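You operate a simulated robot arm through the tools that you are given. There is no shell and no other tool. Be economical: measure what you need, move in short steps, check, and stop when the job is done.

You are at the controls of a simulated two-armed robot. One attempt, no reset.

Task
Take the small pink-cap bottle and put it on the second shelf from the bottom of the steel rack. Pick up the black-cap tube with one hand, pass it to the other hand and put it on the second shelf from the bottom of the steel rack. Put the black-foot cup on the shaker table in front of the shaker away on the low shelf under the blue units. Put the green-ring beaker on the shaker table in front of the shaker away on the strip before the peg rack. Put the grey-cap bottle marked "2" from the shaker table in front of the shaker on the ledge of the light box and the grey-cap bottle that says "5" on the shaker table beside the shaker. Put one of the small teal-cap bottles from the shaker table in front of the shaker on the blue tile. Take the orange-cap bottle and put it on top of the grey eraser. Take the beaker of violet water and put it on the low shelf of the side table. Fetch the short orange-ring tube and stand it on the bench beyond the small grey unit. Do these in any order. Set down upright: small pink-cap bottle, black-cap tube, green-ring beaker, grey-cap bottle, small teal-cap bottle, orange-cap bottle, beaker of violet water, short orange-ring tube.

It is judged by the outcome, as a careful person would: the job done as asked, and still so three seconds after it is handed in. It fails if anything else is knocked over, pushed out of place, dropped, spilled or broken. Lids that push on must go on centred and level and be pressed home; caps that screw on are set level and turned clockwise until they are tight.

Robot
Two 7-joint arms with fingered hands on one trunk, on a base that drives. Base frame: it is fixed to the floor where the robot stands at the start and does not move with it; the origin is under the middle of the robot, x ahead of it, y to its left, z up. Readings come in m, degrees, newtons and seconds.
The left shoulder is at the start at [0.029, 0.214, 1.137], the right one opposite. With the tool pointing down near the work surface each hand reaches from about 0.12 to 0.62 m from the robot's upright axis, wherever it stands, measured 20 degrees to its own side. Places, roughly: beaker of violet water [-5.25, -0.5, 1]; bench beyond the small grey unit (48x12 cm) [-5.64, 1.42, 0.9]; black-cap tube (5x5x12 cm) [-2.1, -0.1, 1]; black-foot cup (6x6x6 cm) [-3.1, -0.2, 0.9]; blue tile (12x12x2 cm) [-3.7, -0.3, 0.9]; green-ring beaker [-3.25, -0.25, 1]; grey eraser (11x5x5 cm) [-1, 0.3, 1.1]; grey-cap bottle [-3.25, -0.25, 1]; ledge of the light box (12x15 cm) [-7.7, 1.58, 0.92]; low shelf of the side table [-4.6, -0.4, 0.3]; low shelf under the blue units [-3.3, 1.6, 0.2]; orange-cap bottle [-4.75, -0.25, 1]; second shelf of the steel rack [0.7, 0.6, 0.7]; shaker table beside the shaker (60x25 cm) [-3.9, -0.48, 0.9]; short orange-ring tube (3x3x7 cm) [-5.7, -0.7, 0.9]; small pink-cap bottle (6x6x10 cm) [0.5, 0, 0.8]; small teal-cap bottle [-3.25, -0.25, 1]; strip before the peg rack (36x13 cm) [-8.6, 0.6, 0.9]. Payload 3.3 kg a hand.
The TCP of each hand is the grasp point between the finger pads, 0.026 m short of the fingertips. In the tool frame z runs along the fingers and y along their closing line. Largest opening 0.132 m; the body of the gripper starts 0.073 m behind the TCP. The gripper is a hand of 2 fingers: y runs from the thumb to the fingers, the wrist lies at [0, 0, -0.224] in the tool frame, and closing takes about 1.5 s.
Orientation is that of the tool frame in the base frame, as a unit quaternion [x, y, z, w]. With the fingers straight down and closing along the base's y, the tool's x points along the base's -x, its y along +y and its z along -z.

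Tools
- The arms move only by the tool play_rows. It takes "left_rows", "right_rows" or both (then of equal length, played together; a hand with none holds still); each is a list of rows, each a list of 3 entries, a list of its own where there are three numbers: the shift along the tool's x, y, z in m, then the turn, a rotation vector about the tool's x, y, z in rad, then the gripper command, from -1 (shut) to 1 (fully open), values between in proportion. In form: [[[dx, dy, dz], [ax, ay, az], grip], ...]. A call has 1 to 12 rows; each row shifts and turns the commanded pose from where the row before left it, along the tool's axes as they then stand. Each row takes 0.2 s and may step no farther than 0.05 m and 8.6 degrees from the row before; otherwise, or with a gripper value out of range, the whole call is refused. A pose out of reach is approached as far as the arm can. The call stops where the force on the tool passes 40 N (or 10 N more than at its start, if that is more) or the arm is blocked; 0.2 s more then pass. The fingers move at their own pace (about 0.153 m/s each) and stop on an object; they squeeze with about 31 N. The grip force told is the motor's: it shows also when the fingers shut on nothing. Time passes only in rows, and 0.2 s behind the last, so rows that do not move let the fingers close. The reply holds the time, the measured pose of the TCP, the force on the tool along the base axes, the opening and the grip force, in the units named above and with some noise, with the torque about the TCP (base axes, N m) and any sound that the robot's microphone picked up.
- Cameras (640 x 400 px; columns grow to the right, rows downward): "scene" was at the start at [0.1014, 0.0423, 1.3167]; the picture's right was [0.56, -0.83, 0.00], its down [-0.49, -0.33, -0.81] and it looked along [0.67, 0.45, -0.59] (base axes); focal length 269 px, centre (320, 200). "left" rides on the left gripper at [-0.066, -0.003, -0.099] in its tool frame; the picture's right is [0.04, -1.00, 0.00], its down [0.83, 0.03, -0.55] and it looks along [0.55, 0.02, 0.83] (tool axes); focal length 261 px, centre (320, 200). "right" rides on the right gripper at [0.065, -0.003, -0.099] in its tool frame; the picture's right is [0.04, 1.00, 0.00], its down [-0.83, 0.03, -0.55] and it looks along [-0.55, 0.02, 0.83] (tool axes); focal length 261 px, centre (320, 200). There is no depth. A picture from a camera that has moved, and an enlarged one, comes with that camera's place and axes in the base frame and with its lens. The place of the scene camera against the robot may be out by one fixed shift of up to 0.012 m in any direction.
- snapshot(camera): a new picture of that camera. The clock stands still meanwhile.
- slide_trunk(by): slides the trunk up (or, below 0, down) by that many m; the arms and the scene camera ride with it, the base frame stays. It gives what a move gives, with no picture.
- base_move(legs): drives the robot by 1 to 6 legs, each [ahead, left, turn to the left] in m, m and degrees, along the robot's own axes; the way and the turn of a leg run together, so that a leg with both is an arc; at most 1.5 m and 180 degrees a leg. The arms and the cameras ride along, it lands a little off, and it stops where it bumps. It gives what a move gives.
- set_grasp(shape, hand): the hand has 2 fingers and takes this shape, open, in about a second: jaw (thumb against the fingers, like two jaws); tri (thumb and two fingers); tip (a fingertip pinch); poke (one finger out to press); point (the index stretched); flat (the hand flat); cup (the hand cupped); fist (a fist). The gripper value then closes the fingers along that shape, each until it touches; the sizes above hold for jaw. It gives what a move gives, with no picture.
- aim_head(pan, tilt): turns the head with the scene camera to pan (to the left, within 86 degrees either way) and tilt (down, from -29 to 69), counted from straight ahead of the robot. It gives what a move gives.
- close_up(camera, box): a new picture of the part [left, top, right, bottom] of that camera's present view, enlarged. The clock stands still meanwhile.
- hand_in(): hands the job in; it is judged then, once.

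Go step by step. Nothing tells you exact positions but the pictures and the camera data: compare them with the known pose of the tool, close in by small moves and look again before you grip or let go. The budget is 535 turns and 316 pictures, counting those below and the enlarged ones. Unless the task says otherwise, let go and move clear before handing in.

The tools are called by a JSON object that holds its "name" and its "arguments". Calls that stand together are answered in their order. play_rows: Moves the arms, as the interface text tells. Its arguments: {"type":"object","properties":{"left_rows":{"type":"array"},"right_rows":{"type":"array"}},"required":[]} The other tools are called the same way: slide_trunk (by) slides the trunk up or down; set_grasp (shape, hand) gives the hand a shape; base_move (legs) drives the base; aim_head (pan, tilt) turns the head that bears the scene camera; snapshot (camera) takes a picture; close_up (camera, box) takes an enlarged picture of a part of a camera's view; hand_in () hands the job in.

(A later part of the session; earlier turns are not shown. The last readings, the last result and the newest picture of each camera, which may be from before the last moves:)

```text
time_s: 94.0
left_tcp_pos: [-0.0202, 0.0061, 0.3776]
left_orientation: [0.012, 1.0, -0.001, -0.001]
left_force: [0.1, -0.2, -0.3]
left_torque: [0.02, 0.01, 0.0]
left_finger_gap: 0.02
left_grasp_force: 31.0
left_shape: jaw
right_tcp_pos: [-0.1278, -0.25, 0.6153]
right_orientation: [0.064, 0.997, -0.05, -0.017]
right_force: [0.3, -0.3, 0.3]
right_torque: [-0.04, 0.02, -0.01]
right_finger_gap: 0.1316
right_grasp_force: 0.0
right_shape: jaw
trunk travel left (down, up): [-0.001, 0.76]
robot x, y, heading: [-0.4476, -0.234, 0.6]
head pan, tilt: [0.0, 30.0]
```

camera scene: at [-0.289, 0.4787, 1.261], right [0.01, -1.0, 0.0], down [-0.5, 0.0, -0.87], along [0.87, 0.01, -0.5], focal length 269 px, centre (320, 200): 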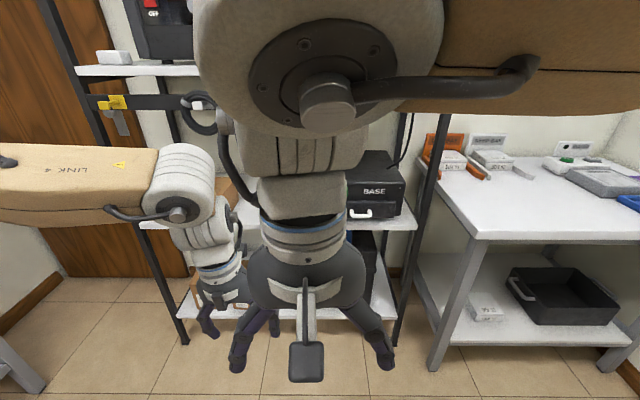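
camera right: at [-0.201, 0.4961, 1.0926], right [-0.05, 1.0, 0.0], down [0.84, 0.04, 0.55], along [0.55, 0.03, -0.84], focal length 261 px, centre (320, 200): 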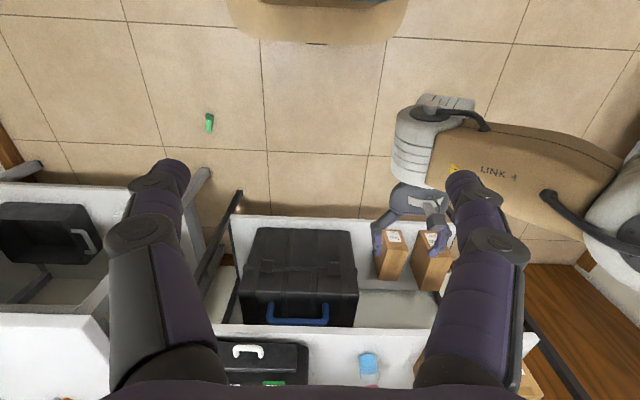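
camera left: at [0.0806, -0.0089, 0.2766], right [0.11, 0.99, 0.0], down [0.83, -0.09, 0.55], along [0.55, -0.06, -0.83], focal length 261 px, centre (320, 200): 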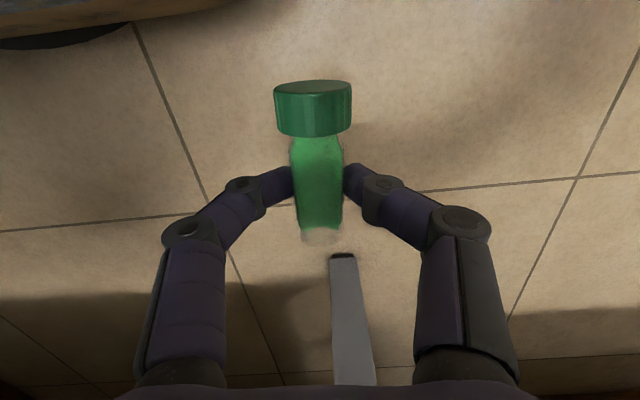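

{"name": "slide_trunk", "arguments": {"by": 0.4}}

{"name": "play_rows", "arguments": {"left_rows": [[[-0.03, 0, -0.02], [0, 0, -0.012], -1], [[-0.03, 0, -0.02], [0, 0, 0], -1], [[-0.03, 0, -0.02], [0, 0, 0], -1], [[-0.02, 0, -0.02], [0, 0, 0], -1], [[0, 0, 0], [0, -0.145, 0], -1], [[0, 0, 0], [0, -0.145, 0], -1], [[0, 0, 0], [0, -0.145, 0], -1], [[0, 0, 0], [0, -0.145, 0], -1], [[0, 0, 0], [0, -0.145, 0], -1], [[0, 0, 0], [0, -0.145, 0], -1], [[0, 0, 0], [0, -0.145, 0], -1]]}}

{"name": "play_rows", "arguments": {"left_rows": [[[0, 0, 0], [0, -0.14, 0], -1], [[0, 0, 0], [0, -0.14, 0], -1], [[0, 0, 0], [0, -0.14, 0], -1], [[0, 0, 0], [0, -0.136, 0], -1], [[0, 0, 0], [0, 0, 0], -1]]}}

{"name": "snapshot", "arguments": {"camera": "left"}}

```text
time_s: 97.9
left_tcp_pos: [-0.0194, 0.0067, 0.7762]
left_orientation: [0.011, 1.0, 0.0, -0.001]
left_force: [0.5, -0.7, -0.4]
left_torque: [0.01, -0.02, -0.03]
left_finger_gap: 0.0198
left_grasp_force: 31.1
left_shape: jaw
right_tcp_pos: [-0.1285, -0.2505, 1.0143]
right_orientation: [0.064, 0.997, -0.05, -0.017]
right_force: [-0.4, 0.6, 0.4]
right_torque: [0.04, -0.01, -0.02]
right_finger_gap: 0.1321
right_grasp_force: 0.0
right_shape: jaw
trunk travel left (down, up): [-0.401, 0.36]
robot x, y, heading: [-0.4436, -0.2342, 0.5]
head pan, tilt: [0.0, 30.0]
```

```text
time_s: 100.3
left_tcp_pos: [0.0927, 0.0041, 0.8574]
left_orientation: [0.003, 0.874, 0.0, 0.486]
left_force: [0.3, -0.7, -0.2]
left_torque: [0.0, 0.02, 0.02]
left_finger_gap: 0.0196
left_grasp_force: 31.1
left_shape: jaw
right_tcp_pos: [-0.129, -0.2502, 1.0154]
right_orientation: [0.064, 0.997, -0.049, -0.017]
right_force: [0.3, -0.3, -0.4]
right_torque: [-0.01, -0.04, 0.01]
right_finger_gap: 0.1321
right_grasp_force: 0.1
right_shape: jaw
trunk travel left (down, up): [-0.401, 0.36]
robot x, y, heading: [-0.44, -0.2301, -0.1]
head pan, tilt: [0.0, 30.0]
```

```text
time_s: 101.5
left_tcp_pos: [0.1721, -0.0305, 0.862]
left_orientation: [0.002, 0.733, -0.007, 0.68]
left_force: [0.4, -0.9, -0.2]
left_torque: [-0.01, -0.01, 0.05]
left_finger_gap: 0.0193
left_grasp_force: 31.8
left_shape: jaw
left hand out of reach, approached as far as the arm can: row 1, 2, 3, 4
right_tcp_pos: [-0.128, -0.2518, 1.0156]
right_orientation: [0.063, 0.997, -0.05, -0.017]
right_force: [0.0, 0.3, 0.5]
right_torque: [0.0, 0.0, -0.01]
right_finger_gap: 0.1319
right_grasp_force: 0.2
right_shape: jaw
trunk travel left (down, up): [-0.401, 0.36]
robot x, y, heading: [-0.4426, -0.2366, 0.2]
head pan, tilt: [0.0, 30.0]
```

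```text
269 pictures are left
camera left: at [0.0785, -0.0312, 0.9352], right [-0.01, -1.0, -0.03], down [-0.61, 0.03, -0.79], along [0.79, 0.01, -0.61], focal length 261 px, centre (320, 200)
```

left: 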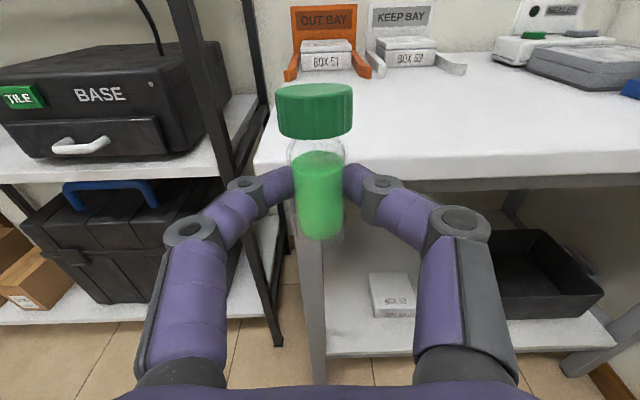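

The vial is upright. I correct the pitch and drive forward over the bench's front edge.

{"name": "play_rows", "arguments": {"left_rows": [[[-0.005, 0, 0], [0, -0.075, 0], -1], [[-0.005, 0, 0], [0, 0, 0], -1]]}}

{"name": "base_move", "arguments": {"legs": [[0.19, 0, 0]]}}

{"name": "snapshot", "arguments": {"camera": "left"}}

```text
time_s: 102.1
left_tcp_pos: [0.1902, -0.0329, 0.8707]
left_orientation: [0.0, 0.707, -0.008, 0.707]
left_force: [-0.1, -0.9, -0.4]
left_torque: [-0.02, -0.02, -0.01]
left_finger_gap: 0.0195
left_grasp_force: 31.5
left_shape: jaw
left hand out of reach, approached as far as the arm can: row 1
right_tcp_pos: [-0.1276, -0.2515, 1.0154]
right_orientation: [0.062, 0.997, -0.05, -0.016]
right_force: [-0.3, -0.6, 0.2]
right_torque: [0.0, -0.01, 0.04]
right_finger_gap: 0.1318
right_grasp_force: 0.1
right_shape: jaw
trunk travel left (down, up): [-0.401, 0.36]
robot x, y, heading: [-0.4413, -0.2368, 0.2]
head pan, tilt: [0.0, 30.0]
```

```text
time_s: 103.6
left_tcp_pos: [0.3789, -0.0327, 0.8707]
left_orientation: [0.001, 0.708, -0.007, 0.706]
left_force: [0.0, 0.7, -0.6]
left_torque: [0.04, -0.03, -0.02]
left_finger_gap: 0.0195
left_grasp_force: 30.8
left_shape: jaw
right_tcp_pos: [0.0629, -0.2502, 1.0149]
right_orientation: [0.063, 0.997, -0.05, -0.016]
right_force: [0.0, -0.7, -0.4]
right_torque: [0.01, 0.03, -0.03]
right_finger_gap: 0.132
right_grasp_force: 0.1
right_shape: jaw
trunk travel left (down, up): [-0.401, 0.36]
robot x, y, heading: [-0.2528, -0.2276, 0.2]
head pan, tilt: [0.0, 30.0]
```

```text
268 pictures are left
camera left: at [0.2797, -0.0339, 0.9361], right [-0.01, -1.0, -0.03], down [-0.55, 0.03, -0.83], along [0.83, 0.01, -0.55], focal length 261 px, centre (320, 200)
```

left: 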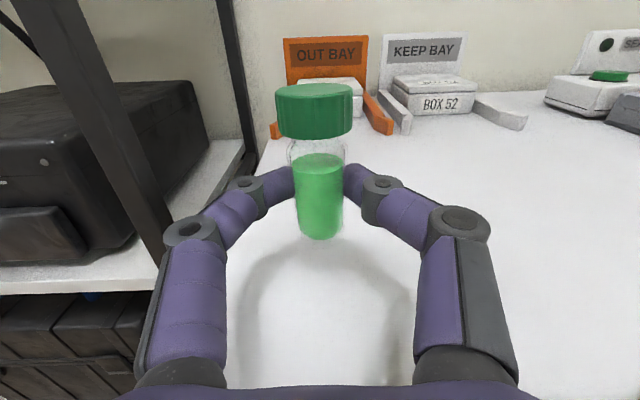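

{"name": "slide_trunk", "arguments": {"by": -0.04}}

{"name": "play_rows", "arguments": {"left_rows": [[[0.003, 0, 0], [0, 0, 0], -1], [[0.003, 0, 0], [0, 0, 0], -1]]}}

{"name": "snapshot", "arguments": {"camera": "left"}}

```text
time_s: 104.5
left_tcp_pos: [0.379, -0.0336, 0.8293]
left_orientation: [-0.001, 0.71, -0.008, 0.704]
left_force: [-1.1, 0.3, 14.9]
left_torque: [0.06, -0.27, 0.0]
left_finger_gap: 0.0195
left_grasp_force: 30.6
left_shape: jaw
right_tcp_pos: [0.0598, -0.251, 0.9754]
right_orientation: [0.064, 0.997, -0.05, -0.016]
right_force: [0.9, -0.5, 0.1]
right_torque: [0.03, 0.02, 0.03]
right_finger_gap: 0.1317
right_grasp_force: 0.1
right_shape: jaw
trunk travel left (down, up): [-0.361, 0.4]
robot x, y, heading: [-0.2517, -0.2342, 0.5]
head pan, tilt: [0.0, 30.0]
```

```text
time_s: 105.0
left_tcp_pos: [0.3781, -0.0337, 0.8282]
left_orientation: [-0.002, 0.707, -0.007, 0.707]
left_force: [0.3, 0.8, 39.5]
left_torque: [0.1, -0.64, 0.06]
left_finger_gap: 0.0195
left_grasp_force: 30.9
left_shape: jaw
right_tcp_pos: [0.0569, -0.2516, 0.9764]
right_orientation: [0.063, 0.997, -0.048, -0.014]
right_force: [0.3, 0.9, 0.4]
right_torque: [0.02, 0.0, 0.01]
right_finger_gap: 0.1317
right_grasp_force: 0.1
right_shape: jaw
trunk travel left (down, up): [-0.361, 0.4]
robot x, y, heading: [-0.2532, -0.2311, 0.2]
head pan, tilt: [0.0, 30.0]
```

```text
267 pictures are left
camera left: at [0.2793, -0.0345, 0.8927], right [-0.01, -1.0, -0.03], down [-0.55, 0.03, -0.83], along [0.83, 0.01, -0.55], focal length 261 px, centre (320, 200)
```

left: 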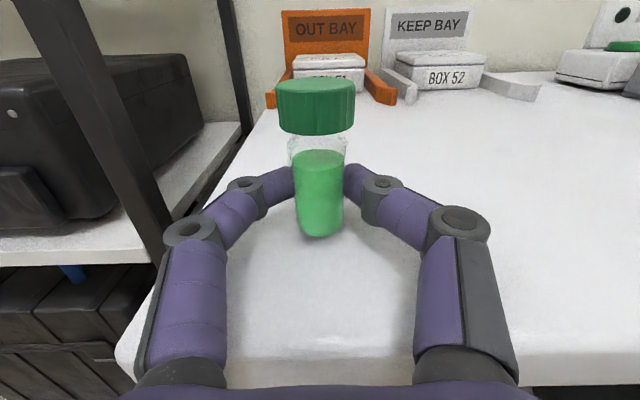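

Contact. I ease up to remove the load and open slowly.

{"name": "play_rows", "arguments": {"left_rows": [[[-0.004, 0, 0], [0, 0, 0], -1], [[-0.001, 0, 0], [0, 0, 0], -1], [[0, 0, 0], [0, 0, 0], -0.65], [[0, 0, 0], [0, 0, 0], -0.55], [[0, 0, 0], [0, 0, 0], -0.4], [[0, 0, 0], [0, 0, 0], -0.1], [[0, 0, 0], [0, 0, 0], 0.2]]}}

{"name": "snapshot", "arguments": {"camera": "left"}}

```text
time_s: 106.7
left_tcp_pos: [0.379, -0.0351, 0.8245]
left_orientation: [0.0, 0.712, -0.007, 0.702]
left_force: [-0.1, 0.4, -0.5]
left_torque: [-0.01, 0.02, -0.02]
left_finger_gap: 0.0788
left_grasp_force: 0.0
left_shape: jaw
right_tcp_pos: [0.0606, -0.2503, 0.9761]
right_orientation: [0.064, 0.997, -0.05, -0.016]
right_force: [0.4, 0.6, -0.2]
right_torque: [-0.02, 0.0, 0.0]
right_finger_gap: 0.1323
right_grasp_force: 0.0
right_shape: jaw
trunk travel left (down, up): [-0.361, 0.4]
robot x, y, heading: [-0.254, -0.2302, 0.2]
head pan, tilt: [0.0, 30.0]
```

```text
266 pictures are left
camera left: at [0.2808, -0.0348, 0.8912], right [-0.01, -1.0, -0.03], down [-0.56, 0.03, -0.83], along [0.83, 0.01, -0.56], focal length 261 px, centre (320, 200)
```

left: 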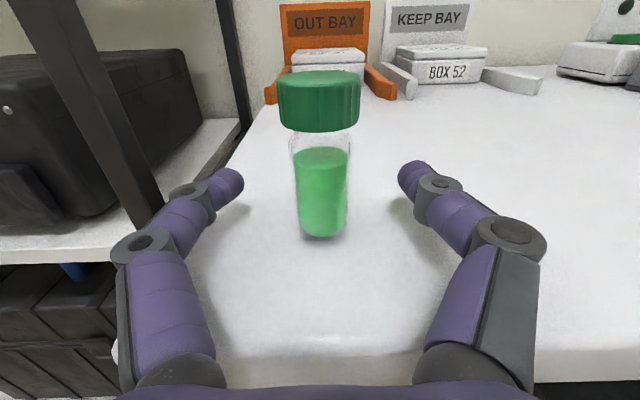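

The vial stands on the bench at (0.387, -0.035); its original spot was about (0.424, -0.019). I'll regrasp it from above to put it back precisely.

{"name": "base_move", "arguments": {"legs": [[-0.15, 0, 0]]}}

{"name": "slide_trunk", "arguments": {"by": 0.12}}

{"name": "play_rows", "arguments": {"left_rows": [[[0, 0, 0], [0, 0.145, 0], 0], [[0, 0, 0], [0, 0.145, 0], 0], [[0, 0, 0], [0, 0.145, 0], 0], [[0, 0, 0], [0, 0.145, 0], 0], [[0, 0, 0], [0, 0.145, 0], 0], [[0, 0, 0], [0, 0.145, 0], 0], [[0, 0, 0], [0, 0.145, 0], 0], [[0, 0, 0], [0, 0.145, 0], 0], [[0, 0, 0], [0, 0.145, 0], 0], [[0, 0, 0], [0, 0.145, 0], 0], [[0, 0, 0], [0, 0.105, 0], 0], [[0, 0, 0], [0, 0, 0], 0]]}}

{"name": "base_move", "arguments": {"legs": [[0.15, 0, 0]]}}

{"name": "snapshot", "arguments": {"camera": "left"}}

```text
time_s: 108.0
left_tcp_pos: [0.2303, -0.0341, 0.8253]
left_orientation: [0.0, 0.711, -0.008, 0.703]
left_force: [-0.8, 0.1, 0.3]
left_torque: [0.01, 0.03, -0.01]
left_finger_gap: 0.0786
left_grasp_force: 0.1
left_shape: jaw
right_tcp_pos: [-0.0878, -0.2515, 0.9764]
right_orientation: [0.064, 0.997, -0.049, -0.015]
right_force: [-0.4, -0.4, 0.5]
right_torque: [0.0, -0.02, 0.0]
right_finger_gap: 0.1321
right_grasp_force: 0.1
right_shape: jaw
trunk travel left (down, up): [-0.361, 0.4]
robot x, y, heading: [-0.4038, -0.2331, 0.1]
head pan, tilt: [0.0, 30.0]
```

```text
time_s: 109.5
left_tcp_pos: [0.2307, -0.0346, 0.9445]
left_orientation: [0.001, 0.712, -0.007, 0.703]
left_force: [0.2, 0.2, 0.2]
left_torque: [0.0, 0.01, -0.02]
left_finger_gap: 0.0785
left_grasp_force: 0.0
left_shape: jaw
right_tcp_pos: [-0.0869, -0.2521, 1.0951]
right_orientation: [0.063, 0.997, -0.05, -0.016]
right_force: [0.6, 1.0, -0.7]
right_torque: [0.0, 0.0, 0.02]
right_finger_gap: 0.1317
right_grasp_force: 0.0
right_shape: jaw
trunk travel left (down, up): [-0.481, 0.28]
robot x, y, heading: [-0.3993, -0.2308, 0.0]
head pan, tilt: [0.0, 30.0]
```

```text
time_s: 112.1
left_tcp_pos: [0.1733, -0.0777, 0.931]
left_orientation: [0.004, 0.997, -0.005, 0.076]
left_force: [1.4, 0.0, -1.0]
left_torque: [0.0, -0.01, 0.0]
left_finger_gap: 0.0662
left_grasp_force: 0.1
left_shape: jaw
left hand out of reach, approached as far as the arm can: row 8, 9, 10, 11
right_tcp_pos: [-0.0864, -0.2512, 1.0957]
right_orientation: [0.064, 0.997, -0.05, -0.016]
right_force: [-0.1, 0.6, -0.9]
right_torque: [-0.02, 0.0, -0.02]
right_finger_gap: 0.1319
right_grasp_force: 0.0
right_shape: jaw
trunk travel left (down, up): [-0.481, 0.28]
robot x, y, heading: [-0.4031, -0.23, 0.3]
head pan, tilt: [0.0, 30.0]
```

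```text
time_s: 113.5
left_tcp_pos: [0.3245, -0.0778, 0.9309]
left_orientation: [0.005, 0.997, -0.006, 0.076]
left_force: [0.3, -0.2, -0.3]
left_torque: [0.0, 0.03, -0.03]
left_finger_gap: 0.0661
left_grasp_force: 0.0
left_shape: jaw
right_tcp_pos: [0.065, -0.2506, 1.0945]
right_orientation: [0.064, 0.997, -0.05, -0.016]
right_force: [0.3, 0.5, -1.0]
right_torque: [0.0, 0.01, 0.0]
right_finger_gap: 0.132
right_grasp_force: 0.0
right_shape: jaw
trunk travel left (down, up): [-0.481, 0.28]
robot x, y, heading: [-0.2478, -0.2322, -0.0]
head pan, tilt: [0.0, 30.0]
```

```text
265 pictures are left
camera left: at [0.3747, -0.0796, 1.0381], right [-0.05, -1.0, 0.0], down [-0.91, 0.05, 0.42], along [-0.42, 0.02, -0.91], focal length 261 px, centre (320, 200)
```

left: 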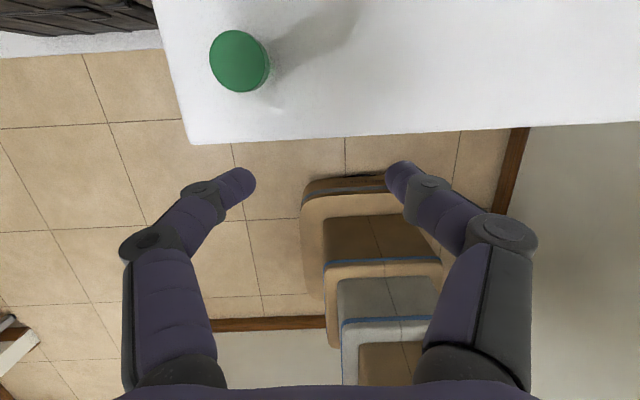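

{"name": "base_move", "arguments": {"legs": [[0.12, 0, 0]]}}

{"name": "play_rows", "arguments": {"left_rows": [[[0.0, 0, 0], [0, 0.076, 0], 0], [[0.0, 0, 0], [0, 0.076, 0], 0], [[0.028, 0.022, 0], [0, 0, 0], 0], [[0.029, 0.021, 0], [0, 0, 0], 0], [[0, 0, 0], [0, 0, 0], 0]]}}

{"name": "snapshot", "arguments": {"camera": "left"}}

```text
time_s: 114.7
left_tcp_pos: [0.4468, -0.0783, 0.9306]
left_orientation: [0.005, 0.997, -0.005, 0.076]
left_force: [0.5, -0.1, 0.9]
left_torque: [-0.01, 0.05, 0.02]
left_finger_gap: 0.0662
left_grasp_force: 0.2
left_shape: jaw
right_tcp_pos: [0.1864, -0.2498, 1.0951]
right_orientation: [0.064, 0.997, -0.049, -0.017]
right_force: [-0.6, 0.2, 0.2]
right_torque: [0.02, 0.02, -0.03]
right_finger_gap: 0.1318
right_grasp_force: 0.0
right_shape: jaw
trunk travel left (down, up): [-0.481, 0.28]
robot x, y, heading: [-0.1317, -0.232, 0.1]
head pan, tilt: [0.0, 30.0]
```

```text
time_s: 115.9
left_tcp_pos: [0.3617, -0.0532, 0.9266]
left_orientation: [0.005, 0.999, -0.006, 0.04]
left_force: [-0.2, -0.4, 0.0]
left_torque: [-0.01, 0.0, 0.0]
left_finger_gap: 0.0659
left_grasp_force: 0.0
left_shape: jaw
left hand out of reach, approached as far as the arm can: row 1, 2
right_tcp_pos: [0.1857, -0.2506, 1.0948]
right_orientation: [0.064, 0.997, -0.05, -0.015]
right_force: [0.8, -0.1, 0.6]
right_torque: [-0.03, -0.01, -0.03]
right_finger_gap: 0.1319
right_grasp_force: 0.0
right_shape: jaw
trunk travel left (down, up): [-0.481, 0.28]
robot x, y, heading: [-0.1317, -0.232, -0.0]
head pan, tilt: [0.0, 30.0]
```

```text
264 pictures are left
camera left: at [0.4205, -0.0557, 1.0299], right [-0.05, -1.0, 0.01], down [-0.87, 0.05, 0.49], along [-0.48, 0.02, -0.87], focal length 261 px, centre (320, 200)
```

left: 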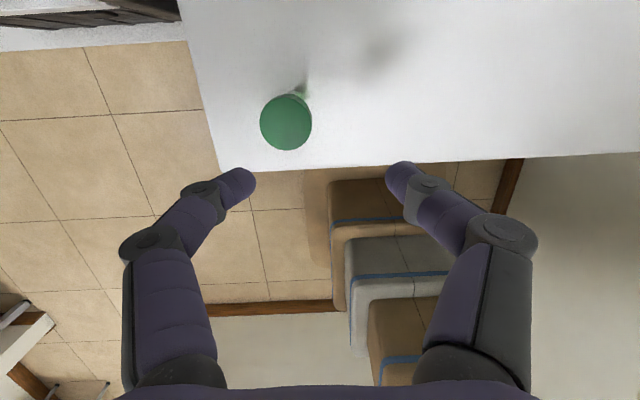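

{"name": "play_rows", "arguments": {"left_rows": [[[-0.01, 0.01, 0], [0, 0.08, 0], 0], [[-0.013, 0.009, 0.0], [0, 0, 0], 0], [[0, 0, 0.01], [0, 0, 0], 0]]}}

{"name": "snapshot", "arguments": {"camera": "left"}}

```text
time_s: 116.7
left_tcp_pos: [0.3856, -0.0348, 0.9174]
left_orientation: [0.006, 1.0, -0.005, -0.001]
left_force: [0.4, 0.0, 0.5]
left_torque: [-0.02, -0.03, 0.02]
left_finger_gap: 0.0659
left_grasp_force: 0.0
left_shape: jaw
right_tcp_pos: [0.186, -0.2515, 1.0952]
right_orientation: [0.064, 0.997, -0.05, -0.016]
right_force: [-0.3, 0.5, -0.3]
right_torque: [0.04, 0.03, -0.02]
right_finger_gap: 0.132
right_grasp_force: 0.0
right_shape: jaw
trunk travel left (down, up): [-0.481, 0.28]
robot x, y, heading: [-0.1347, -0.2336, 0.2]
head pan, tilt: [0.0, 30.0]
```

```text
263 pictures are left
camera left: at [0.453, -0.0374, 1.0152], right [-0.05, -1.0, 0.01], down [-0.83, 0.05, 0.55], along [-0.55, 0.02, -0.83], focal length 261 px, centre (320, 200)
```

left: 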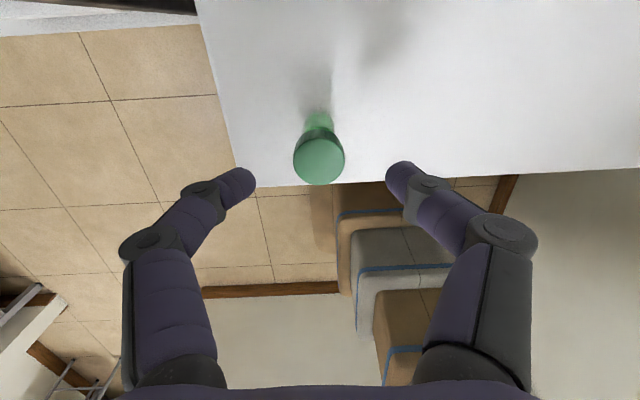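

{"name": "play_rows", "arguments": {"left_rows": [[[0, 0, 0.025], [0, 0, 0], 0], [[0, 0, 0.025], [0, 0, 0], 0], [[0, 0, 0.022], [0, 0, 0], 0], [[0, 0, 0], [0, 0, 0], -0.6], [[0, 0, 0], [0, 0, 0], -1], [[0, 0, 0], [0, 0, 0], -1], [[0, 0, 0], [0, 0, 0], -1], [[0, 0, -0.02], [0, 0, 0], -1]]}}

{"name": "snapshot", "arguments": {"camera": "left"}}

```text
time_s: 118.5
left_tcp_pos: [0.3854, -0.0359, 0.8661]
left_orientation: [0.005, 1.0, -0.006, -0.001]
left_force: [0.1, 0.2, -0.6]
left_torque: [0.0, 0.0, -0.01]
left_finger_gap: 0.022
left_grasp_force: 31.1
left_shape: jaw
right_tcp_pos: [0.1851, -0.2504, 1.0951]
right_orientation: [0.064, 0.997, -0.05, -0.016]
right_force: [-0.2, -0.3, 0.4]
right_torque: [0.01, 0.0, 0.03]
right_finger_gap: 0.1319
right_grasp_force: 0.1
right_shape: jaw
trunk travel left (down, up): [-0.481, 0.28]
robot x, y, heading: [-0.1285, -0.2317, 0.0]
head pan, tilt: [0.0, 30.0]
```

```text
262 pictures are left
camera left: at [0.4514, -0.0383, 0.9641], right [-0.05, -1.0, 0.01], down [-0.83, 0.05, 0.55], along [-0.55, 0.02, -0.83], focal length 261 px, centre (320, 200)
```

left: 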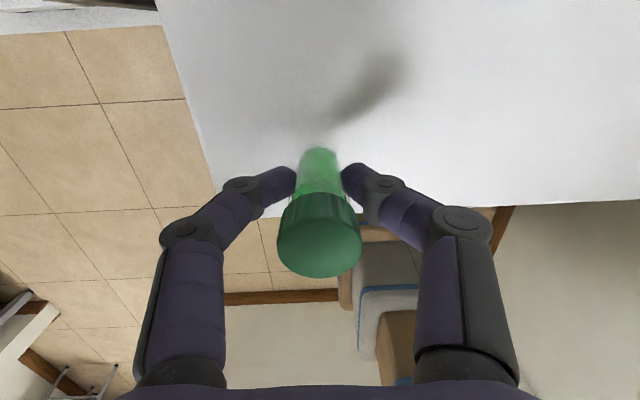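

Held upright. I carry it to its original spot, lower, and release.

{"name": "play_rows", "arguments": {"left_rows": [[[-0.02, 0.009, 0], [0, 0, 0], -1], [[-0.018, 0.008, 0], [0, 0, 0], -1], [[0, 0, 0.012], [0, 0, 0], -1], [[0, 0, 0.006], [0, 0, 0], -1], [[0, 0, 0], [0, 0, 0], -1]]}}

```text
time_s: 119.7
left_tcp_pos: [0.4062, -0.0263, 0.845]
left_orientation: [0.005, 1.0, -0.006, -0.001]
left_force: [-0.1, -0.4, -0.7]
left_torque: [-0.02, 0.01, -0.02]
left_finger_gap: 0.0217
left_grasp_force: 31.1
left_shape: jaw
left hand out of reach, approached as far as the arm can: row 2
right_tcp_pos: [0.1852, -0.2504, 1.0953]
right_orientation: [0.064, 0.997, -0.051, -0.016]
right_force: [-0.4, -0.7, -0.1]
right_torque: [0.03, 0.0, -0.02]
right_finger_gap: 0.1319
right_grasp_force: 0.0
right_shape: jaw
trunk travel left (down, up): [-0.481, 0.28]
robot x, y, heading: [-0.1284, -0.2357, -0.0]
head pan, tilt: [0.0, 30.0]
```

{"name": "play_rows", "arguments": {"left_rows": [[[0, 0, -0.012], [0, 0, 0], -1], [[0, 0, 0], [0, 0, 0], -1]]}}

{"name": "base_move", "arguments": {"legs": [[0.02, 0.007, 0]]}}

{"name": "play_rows", "arguments": {"left_rows": [[[0, 0, 0.009], [0, 0, 0], -1], [[0, 0, 0.004], [0, 0, 0], -1], [[0, 0, 0.002], [0, 0, 0], -1]]}}

```text
time_s: 120.3
left_tcp_pos: [0.4065, -0.0251, 0.8594]
left_orientation: [0.006, 1.0, -0.005, -0.001]
left_force: [0.1, 1.1, 0.0]
left_torque: [0.0, 0.04, -0.01]
left_finger_gap: 0.0216
left_grasp_force: 31.0
left_shape: jaw
right_tcp_pos: [0.1849, -0.2509, 1.096]
right_orientation: [0.064, 0.997, -0.05, -0.016]
right_force: [0.8, -0.1, 0.4]
right_torque: [0.02, 0.01, 0.03]
right_finger_gap: 0.1316
right_grasp_force: 0.0
right_shape: jaw
trunk travel left (down, up): [-0.481, 0.28]
robot x, y, heading: [-0.1272, -0.2316, 0.1]
head pan, tilt: [0.0, 30.0]
```

```text
time_s: 121.1
left_tcp_pos: [0.4266, -0.0191, 0.8586]
left_orientation: [0.005, 1.0, -0.006, -0.002]
left_force: [1.1, 0.2, -0.4]
left_torque: [0.0, 0.02, 0.03]
left_finger_gap: 0.0217
left_grasp_force: 30.9
left_shape: jaw
right_tcp_pos: [0.2065, -0.2424, 1.0952]
right_orientation: [0.063, 0.997, -0.051, -0.017]
right_force: [0.2, 1.1, -1.0]
right_torque: [0.0, 0.01, -0.01]
right_finger_gap: 0.1321
right_grasp_force: 0.0
right_shape: jaw
trunk travel left (down, up): [-0.481, 0.28]
robot x, y, heading: [-0.1107, -0.2256, 0.2]
head pan, tilt: [0.0, 30.0]
```

```text
time_s: 121.9
left_tcp_pos: [0.4244, -0.0192, 0.8439]
left_orientation: [0.006, 1.0, -0.005, -0.001]
left_force: [-0.3, -0.8, 0.7]
left_torque: [-0.01, 0.02, 0.02]
left_finger_gap: 0.0216
left_grasp_force: 30.9
left_shape: jaw
right_tcp_pos: [0.2059, -0.2435, 1.0945]
right_orientation: [0.063, 0.997, -0.049, -0.017]
right_force: [0.4, -1.0, -0.3]
right_torque: [0.02, 0.0, 0.01]
right_finger_gap: 0.1321
right_grasp_force: 0.0
right_shape: jaw
trunk travel left (down, up): [-0.481, 0.28]
robot x, y, heading: [-0.1084, -0.222, 0.1]
head pan, tilt: [0.0, 30.0]
```

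{"name": "play_rows", "arguments": {"left_rows": [[[0, 0, 0], [0, 0, 0], -0.6], [[0, 0, 0], [0, 0, 0], -0.4], [[0, 0, 0], [0, 0, 0], 0], [[0, 0, -0.03], [0, 0, 0], 0], [[0, 0, -0.03], [0, 0, 0], 0], [[0, 0, -0.03], [0, 0, 0], 0]]}}

{"name": "snapshot", "arguments": {"camera": "left"}}

```text
time_s: 123.3
left_tcp_pos: [0.427, -0.0174, 0.9347]
left_orientation: [0.005, 1.0, -0.005, -0.001]
left_force: [0.2, 0.2, 0.7]
left_torque: [0.01, -0.02, 0.0]
left_finger_gap: 0.0655
left_grasp_force: 0.0
left_shape: jaw
right_tcp_pos: [0.2039, -0.2443, 1.0946]
right_orientation: [0.064, 0.997, -0.049, -0.015]
right_force: [-0.3, 0.0, -0.5]
right_torque: [-0.01, 0.0, -0.01]
right_finger_gap: 0.1321
right_grasp_force: 0.0
right_shape: jaw
trunk travel left (down, up): [-0.481, 0.28]
robot x, y, heading: [-0.1088, -0.226, -0.0]
head pan, tilt: [0.0, 30.0]
```

```text
261 pictures are left
camera left: at [0.4921, -0.0204, 1.0333], right [-0.05, -1.0, 0.01], down [-0.83, 0.05, 0.55], along [-0.55, 0.02, -0.83], focal length 261 px, centre (320, 200)
```

left: 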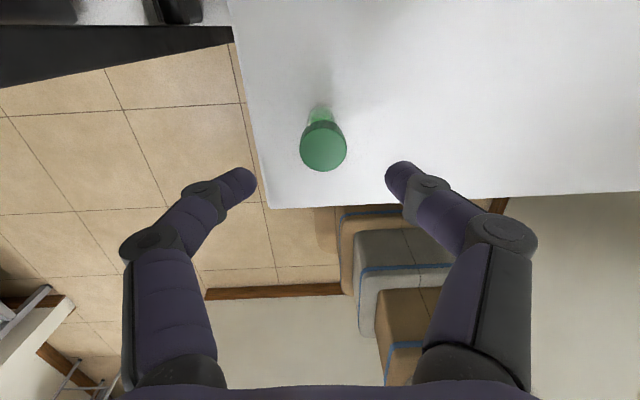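

The vial is back at its spot. Now I back away, turn around and survey the way to the other rooms.

{"name": "base_move", "arguments": {"legs": [[-0.33, 0, 0], [0, 0.75, 0], [0, 0, 120]]}}

{"name": "aim_head", "arguments": {"pan": 0, "tilt": 20}}

{"name": "snapshot", "arguments": {"camera": "scene"}}

{"name": "aim_head", "arguments": {"pan": 60, "tilt": 15}}

{"name": "snapshot", "arguments": {"camera": "scene"}}

```text
time_s: 133.7
left_tcp_pos: [-0.8118, 0.9788, 0.9342]
left_orientation: [0.821, -0.571, 0.002, 0.003]
left_force: [-0.4, 0.1, -0.3]
left_torque: [0.03, -0.03, -0.02]
left_finger_gap: 0.0658
left_grasp_force: 0.1
left_shape: jaw
right_tcp_pos: [-0.5272, 0.8579, 1.0947]
right_orientation: [0.793, -0.608, 0.04, -0.027]
right_force: [0.5, 0.5, 0.4]
right_torque: [0.01, 0.03, -0.04]
right_finger_gap: 0.1319
right_grasp_force: 0.1
right_shape: jaw
trunk travel left (down, up): [-0.481, 0.28]
robot x, y, heading: [-0.4364, 0.554, 112.5]
head pan, tilt: [0.0, 30.0]
stopped in leg 3: the robot was blocked; the commanded pose is now the measured one
```

```text
time_s: 134.4
left_tcp_pos: [-0.8111, 0.9782, 0.9342]
left_orientation: [0.822, -0.57, 0.002, 0.005]
left_force: [0.0, -0.1, 0.0]
left_torque: [-0.02, -0.01, 0.0]
left_finger_gap: 0.0658
left_grasp_force: 0.1
left_shape: jaw
right_tcp_pos: [-0.5274, 0.8581, 1.094]
right_orientation: [0.794, -0.607, 0.038, -0.025]
right_force: [-0.2, 0.0, 0.1]
right_torque: [0.0, -0.01, 0.0]
right_finger_gap: 0.132
right_grasp_force: 0.1
right_shape: jaw
trunk travel left (down, up): [-0.481, 0.28]
robot x, y, heading: [-0.4366, 0.552, 112.5]
head pan, tilt: [0.0, 20.0]
```

```text
260 pictures are left
camera scene: at [-0.4593, 0.661, 1.4044], right [0.92, 0.38, -0.01], down [0.12, -0.33, -0.94], along [-0.36, 0.86, -0.35], focal length 269 px, centre (320, 200)
```

scene: 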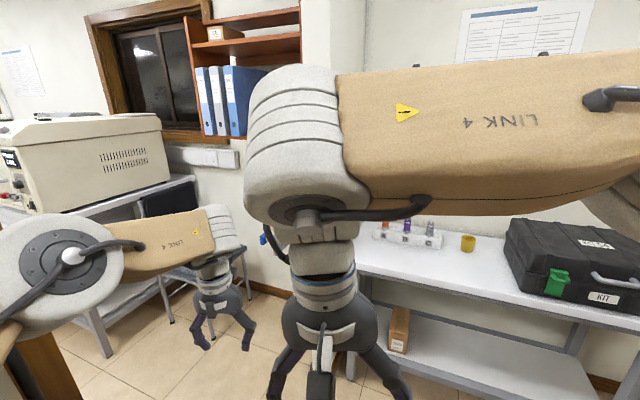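

```text
time_s: 135.7
left_tcp_pos: [-0.8121, 0.9783, 0.9339]
left_orientation: [0.822, -0.569, 0.002, 0.005]
left_force: [0.5, -0.9, 1.3]
left_torque: [-0.02, 0.03, 0.0]
left_finger_gap: 0.0658
left_grasp_force: 0.0
left_shape: jaw
right_tcp_pos: [-0.5267, 0.8575, 1.0928]
right_orientation: [0.794, -0.606, 0.038, -0.026]
right_force: [-0.4, -0.1, -0.3]
right_torque: [0.02, 0.03, -0.05]
right_finger_gap: 0.1321
right_grasp_force: 0.0
right_shape: jaw
trunk travel left (down, up): [-0.481, 0.28]
robot x, y, heading: [-0.4342, 0.551, 112.3]
head pan, tilt: [60.0, 15.0]
```

```text
259 pictures are left
camera scene: at [-0.516, 0.587, 1.4138], right [0.13, 0.99, -0.01], down [0.25, -0.04, -0.97], along [-0.96, 0.12, -0.25], focal length 269 px, centre (320, 200)
```

scene: 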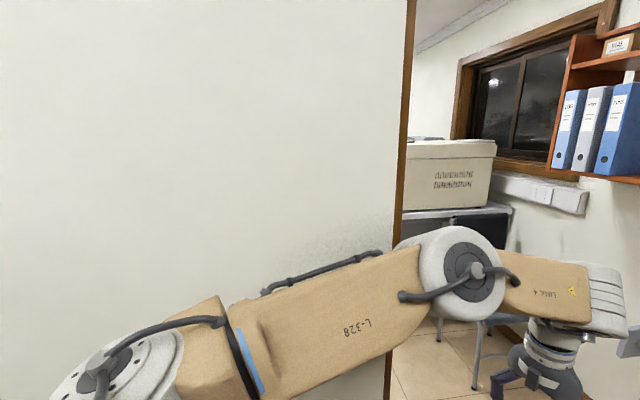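

The left elbow touched the partition end. I shift right, drive past it toward the opening, and turn through.

{"name": "base_move", "arguments": {"legs": [[0, -0.08, 0], [0.6, 0, 0], [0, 0, 48]]}}

{"name": "aim_head", "arguments": {"pan": 0, "tilt": 20}}

{"name": "snapshot", "arguments": {"camera": "scene"}}

{"name": "aim_head", "arguments": {"pan": 60, "tilt": 20}}

{"name": "snapshot", "arguments": {"camera": "scene"}}

```text
time_s: 136.4
left_tcp_pos: [-0.8085, 0.978, 0.9332]
left_orientation: [0.819, -0.574, 0.002, 0.002]
left_force: [0.1, 0.1, 0.5]
left_torque: [-0.03, 0.0, -0.02]
left_finger_gap: 0.0658
left_grasp_force: 0.0
left_shape: jaw
right_tcp_pos: [-0.5274, 0.855, 1.094]
right_orientation: [0.792, -0.608, 0.039, -0.028]
right_force: [-0.1, -0.7, -0.1]
right_torque: [0.01, 0.03, -0.02]
right_finger_gap: 0.1318
right_grasp_force: 0.1
right_shape: jaw
trunk travel left (down, up): [-0.481, 0.28]
robot x, y, heading: [-0.4321, 0.5529, 112.1]
head pan, tilt: [60.0, 15.0]
stopped in leg 1: the robot was blocked; the commanded pose is now the measured one
```

```text
time_s: 137.7
left_tcp_pos: [-0.8086, 0.9768, 0.9343]
left_orientation: [0.82, -0.572, 0.003, 0.003]
left_force: [-0.8, 0.0, -1.0]
left_torque: [0.02, 0.01, -0.02]
left_finger_gap: 0.0656
left_grasp_force: 0.1
left_shape: jaw
right_tcp_pos: [-0.5274, 0.8565, 1.0943]
right_orientation: [0.793, -0.608, 0.04, -0.028]
right_force: [-0.5, -0.4, 0.7]
right_torque: [0.0, -0.02, 0.01]
right_finger_gap: 0.1319
right_grasp_force: 0.0
right_shape: jaw
trunk travel left (down, up): [-0.481, 0.28]
robot x, y, heading: [-0.4343, 0.5537, 112.2]
head pan, tilt: [0.0, 20.0]
```

```text
258 pictures are left
camera scene: at [-0.4609, 0.6585, 1.4045], right [0.92, 0.38, -0.01], down [0.12, -0.32, -0.94], along [-0.36, 0.87, -0.35], focal length 269 px, centre (320, 200)
```

scene: 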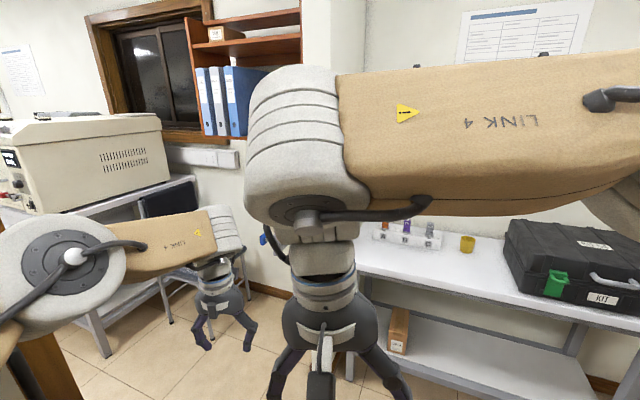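

```text
time_s: 139.0
left_tcp_pos: [-0.8078, 0.9774, 0.9337]
left_orientation: [0.82, -0.573, 0.002, 0.003]
left_force: [1.0, -0.5, 1.2]
left_torque: [0.02, 0.05, -0.05]
left_finger_gap: 0.0658
left_grasp_force: 0.1
left_shape: jaw
right_tcp_pos: [-0.5271, 0.8566, 1.0942]
right_orientation: [0.793, -0.608, 0.038, -0.028]
right_force: [0.4, 0.1, 0.7]
right_torque: [-0.01, 0.01, 0.02]
right_finger_gap: 0.132
right_grasp_force: 0.1
right_shape: jaw
trunk travel left (down, up): [-0.481, 0.28]
robot x, y, heading: [-0.4322, 0.5579, 112.3]
head pan, tilt: [60.0, 20.0]
```

```text
257 pictures are left
camera scene: at [-0.5176, 0.5846, 1.4054], right [0.13, 0.99, -0.01], down [0.33, -0.05, -0.94], along [-0.93, 0.12, -0.34], focal length 269 px, centre (320, 200)
```

scene: 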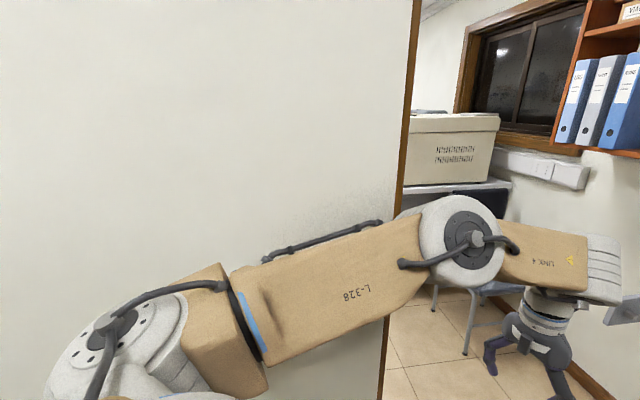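

{"name": "base_move", "arguments": {"legs": [[0, 0, -15]]}}

{"name": "snapshot", "arguments": {"camera": "left"}}

{"name": "snapshot", "arguments": {"camera": "right"}}

```text
time_s: 140.3
left_tcp_pos: [-0.6937, 1.0582, 0.9325]
left_orientation: [0.738, -0.674, 0.004, -0.002]
left_force: [1.1, -0.5, -0.7]
left_torque: [-0.01, -0.01, 0.03]
left_finger_gap: 0.0658
left_grasp_force: 0.0
left_shape: jaw
right_tcp_pos: [-0.4536, 0.865, 1.095]
right_orientation: [-0.705, 0.707, -0.044, 0.027]
right_force: [-0.4, 0.3, 0.5]
right_torque: [0.01, 0.04, -0.02]
right_finger_gap: 0.1318
right_grasp_force: 0.1
right_shape: jaw
trunk travel left (down, up): [-0.481, 0.28]
robot x, y, heading: [-0.4324, 0.5505, 97.4]
head pan, tilt: [60.0, 20.0]
```

```text
256 pictures are left
camera left: at [-0.6978, 1.1235, 1.0324], right [1.0, 0.05, 0.01], down [0.04, -0.83, 0.56], along [0.03, -0.55, -0.83], focal length 261 px, centre (320, 200)
```

left: 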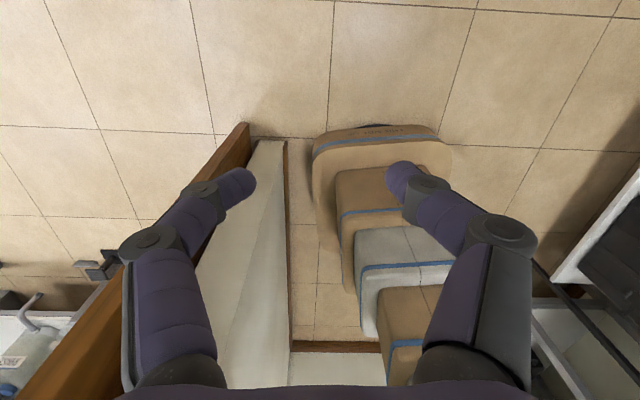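

```text
255 pictures are left
camera right: at [-0.4626, 0.8021, 1.1957], right [-0.99, -0.04, -0.1], down [-0.09, 0.85, 0.53], along [0.06, 0.53, -0.84], focal length 261 px, centre (320, 200)
```

right: 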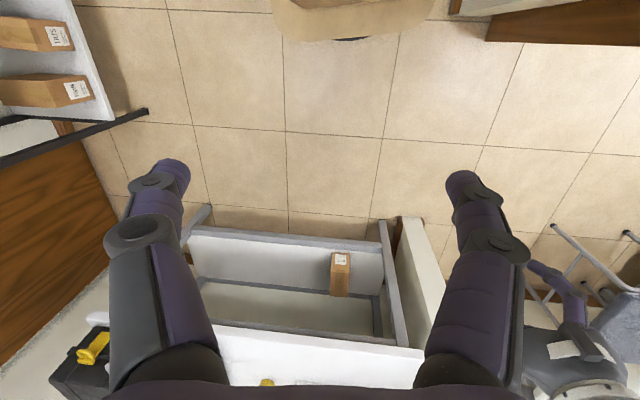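

Now I see the geometry: partition end at about (-0.81, 0.72), table on the far side at y≈1.66, passage between. I raise the trunk a bit, drive forward and turn through.

{"name": "slide_trunk", "arguments": {"by": 0.15}}

{"name": "base_move", "arguments": {"legs": [[0.62, 0, 0], [0, 0, 63], [0.75, 0, 0]]}}

{"name": "aim_head", "arguments": {"pan": 40, "tilt": 20}}

{"name": "snapshot", "arguments": {"camera": "scene"}}

{"name": "aim_head", "arguments": {"pan": -10, "tilt": 20}}

{"name": "snapshot", "arguments": {"camera": "scene"}}

```text
time_s: 142.0
left_tcp_pos: [-0.6937, 1.0575, 1.0849]
left_orientation: [0.739, -0.674, 0.004, -0.001]
left_force: [0.3, 0.1, -0.2]
left_torque: [0.03, -0.03, 0.01]
left_finger_gap: 0.0659
left_grasp_force: 0.1
left_shape: jaw
right_tcp_pos: [-0.4542, 0.8655, 1.2464]
right_orientation: [-0.705, 0.707, -0.044, 0.028]
right_force: [0.1, -0.4, 0.8]
right_torque: [0.03, -0.04, 0.01]
right_finger_gap: 0.132
right_grasp_force: 0.1
right_shape: jaw
trunk travel left (down, up): [-0.631, 0.13]
robot x, y, heading: [-0.4336, 0.5545, 97.3]
head pan, tilt: [60.0, 20.0]
```

```text
time_s: 146.0
left_tcp_pos: [-0.7585, 1.6709, 1.0859]
left_orientation: [0.732, -0.681, 0.009, -0.008]
left_force: [22.2, 5.1, -0.8]
left_torque: [-0.19, 0.61, -0.24]
left_finger_gap: 0.051
left_grasp_force: 0.0
left_shape: jaw
right_tcp_pos: [-0.5279, 1.4781, 1.2459]
right_orientation: [0.708, -0.704, 0.044, -0.027]
right_force: [-0.5, 0.7, -0.7]
right_torque: [0.0, -0.03, 0.02]
right_finger_gap: 0.1317
right_grasp_force: 0.1
right_shape: jaw
trunk travel left (down, up): [-0.631, 0.13]
robot x, y, heading: [-0.5052, 1.1646, 97.9]
head pan, tilt: [60.0, 20.0]
stopped in leg 2: the force on the tool passed its limit at 44 N (the readings are from after the stop); the commanded pose is now the measured one
```

```text
time_s: 146.8
left_tcp_pos: [-0.7594, 1.6714, 1.0874]
left_orientation: [0.734, -0.679, 0.005, -0.007]
left_force: [28.5, 5.5, 2.6]
left_torque: [-0.19, 0.9, -0.21]
left_finger_gap: 0.0485
left_grasp_force: 0.0
left_shape: jaw
right_tcp_pos: [-0.5262, 1.4788, 1.2453]
right_orientation: [0.709, -0.704, 0.043, -0.026]
right_force: [0.3, -0.1, 0.9]
right_torque: [-0.01, 0.0, -0.01]
right_finger_gap: 0.132
right_grasp_force: 0.1
right_shape: jaw
trunk travel left (down, up): [-0.631, 0.13]
robot x, y, heading: [-0.5069, 1.1659, 97.6]
head pan, tilt: [40.0, 20.0]
```

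```text
254 pictures are left
camera scene: at [-0.567, 1.2346, 1.5554], right [0.67, 0.74, 0.0], down [0.25, -0.23, -0.94], along [-0.7, 0.63, -0.34], focal length 269 px, centre (320, 200)
```

scene: 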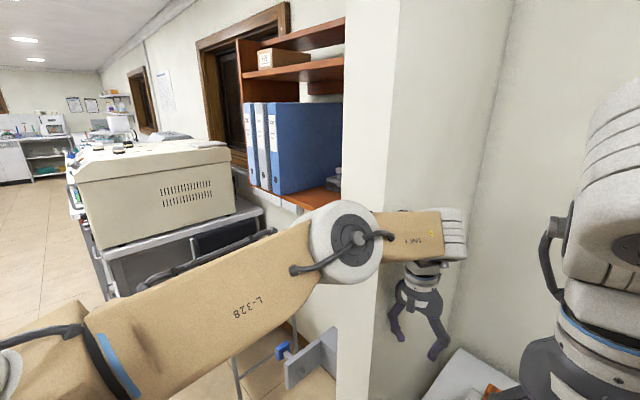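

```text
time_s: 148.0
left_tcp_pos: [-0.7601, 1.6707, 1.0869]
left_orientation: [0.735, -0.678, 0.005, -0.007]
left_force: [29.9, 6.4, 4.3]
left_torque: [-0.22, 1.08, -0.25]
left_finger_gap: 0.0484
left_grasp_force: 0.1
left_shape: jaw
right_tcp_pos: [-0.5253, 1.4794, 1.2465]
right_orientation: [0.709, -0.703, 0.043, -0.025]
right_force: [0.1, 1.0, 1.5]
right_torque: [0.0, -0.01, 0.01]
right_finger_gap: 0.1319
right_grasp_force: 0.0
right_shape: jaw
trunk travel left (down, up): [-0.631, 0.13]
robot x, y, heading: [-0.5063, 1.1677, 97.7]
head pan, tilt: [-10.0, 20.0]
```

```text
253 pictures are left
camera scene: at [-0.4941, 1.2651, 1.5551], right [1.0, -0.04, 0.0], down [-0.02, -0.34, -0.94], along [0.03, 0.94, -0.34], focal length 269 px, centre (320, 200)
```

scene: 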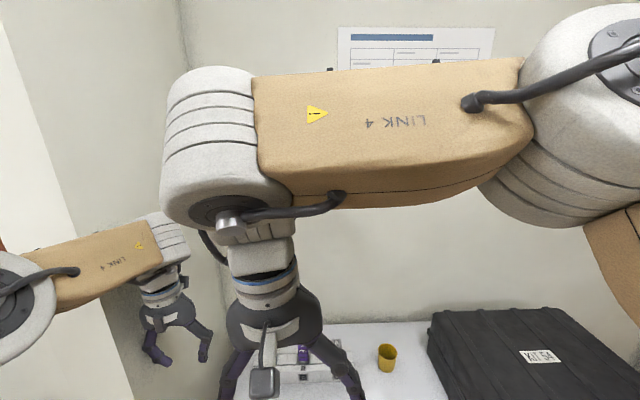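

The left hand met the wall pillar. I back up, turn to about 150°, and go diagonally through.

{"name": "base_move", "arguments": {"legs": [[-0.2, 0, 0], [0, 0, 52], [0.7, 0, 0]]}}

{"name": "aim_head", "arguments": {"pan": 30, "tilt": 20}}

{"name": "snapshot", "arguments": {"camera": "scene"}}

```text
time_s: 155.4
left_tcp_pos: [-1.6446, 1.4361, 1.0869]
left_orientation: [0.957, -0.29, 0.004, -0.01]
left_force: [-0.3, 0.2, -0.2]
left_torque: [-0.03, 0.01, -0.03]
left_finger_gap: 0.0655
left_grasp_force: 0.0
left_shape: jaw
right_tcp_pos: [-1.3485, 1.5021, 1.2455]
right_orientation: [0.944, -0.326, 0.028, -0.044]
right_force: [-0.6, 0.1, -0.6]
right_torque: [0.0, -0.03, 0.0]
right_finger_gap: 0.1318
right_grasp_force: 0.1
right_shape: jaw
trunk travel left (down, up): [-0.631, 0.13]
robot x, y, heading: [-1.0866, 1.3258, 149.4]
head pan, tilt: [-10.0, 20.0]
```

```text
time_s: 156.4
left_tcp_pos: [-1.6446, 1.4373, 1.0869]
left_orientation: [0.957, -0.29, 0.002, -0.01]
left_force: [-0.1, 0.0, -0.4]
left_torque: [-0.01, 0.01, -0.02]
left_finger_gap: 0.0654
left_grasp_force: 0.0
left_shape: jaw
right_tcp_pos: [-1.3482, 1.5013, 1.2451]
right_orientation: [0.944, -0.325, 0.027, -0.044]
right_force: [-0.1, 1.1, 0.6]
right_torque: [0.0, 0.04, -0.01]
right_finger_gap: 0.1322
right_grasp_force: 0.1
right_shape: jaw
trunk travel left (down, up): [-0.631, 0.13]
robot x, y, heading: [-1.087, 1.326, 149.3]
head pan, tilt: [30.0, 20.0]
```

```text
252 pictures are left
camera scene: at [-1.1871, 1.3267, 1.5552], right [0.01, 1.0, 0.0], down [0.34, 0.0, -0.94], along [-0.94, 0.01, -0.34], focal length 269 px, centre (320, 200)
```

scene: 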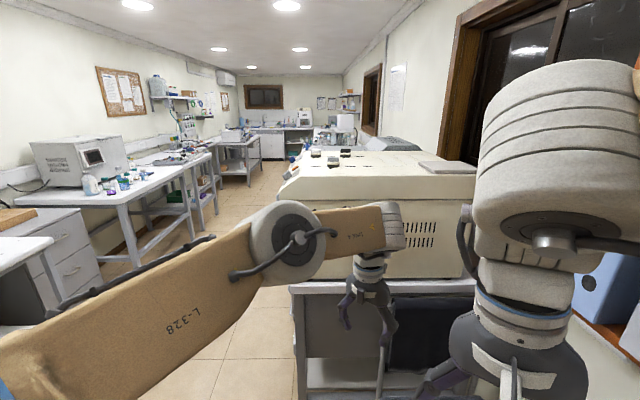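

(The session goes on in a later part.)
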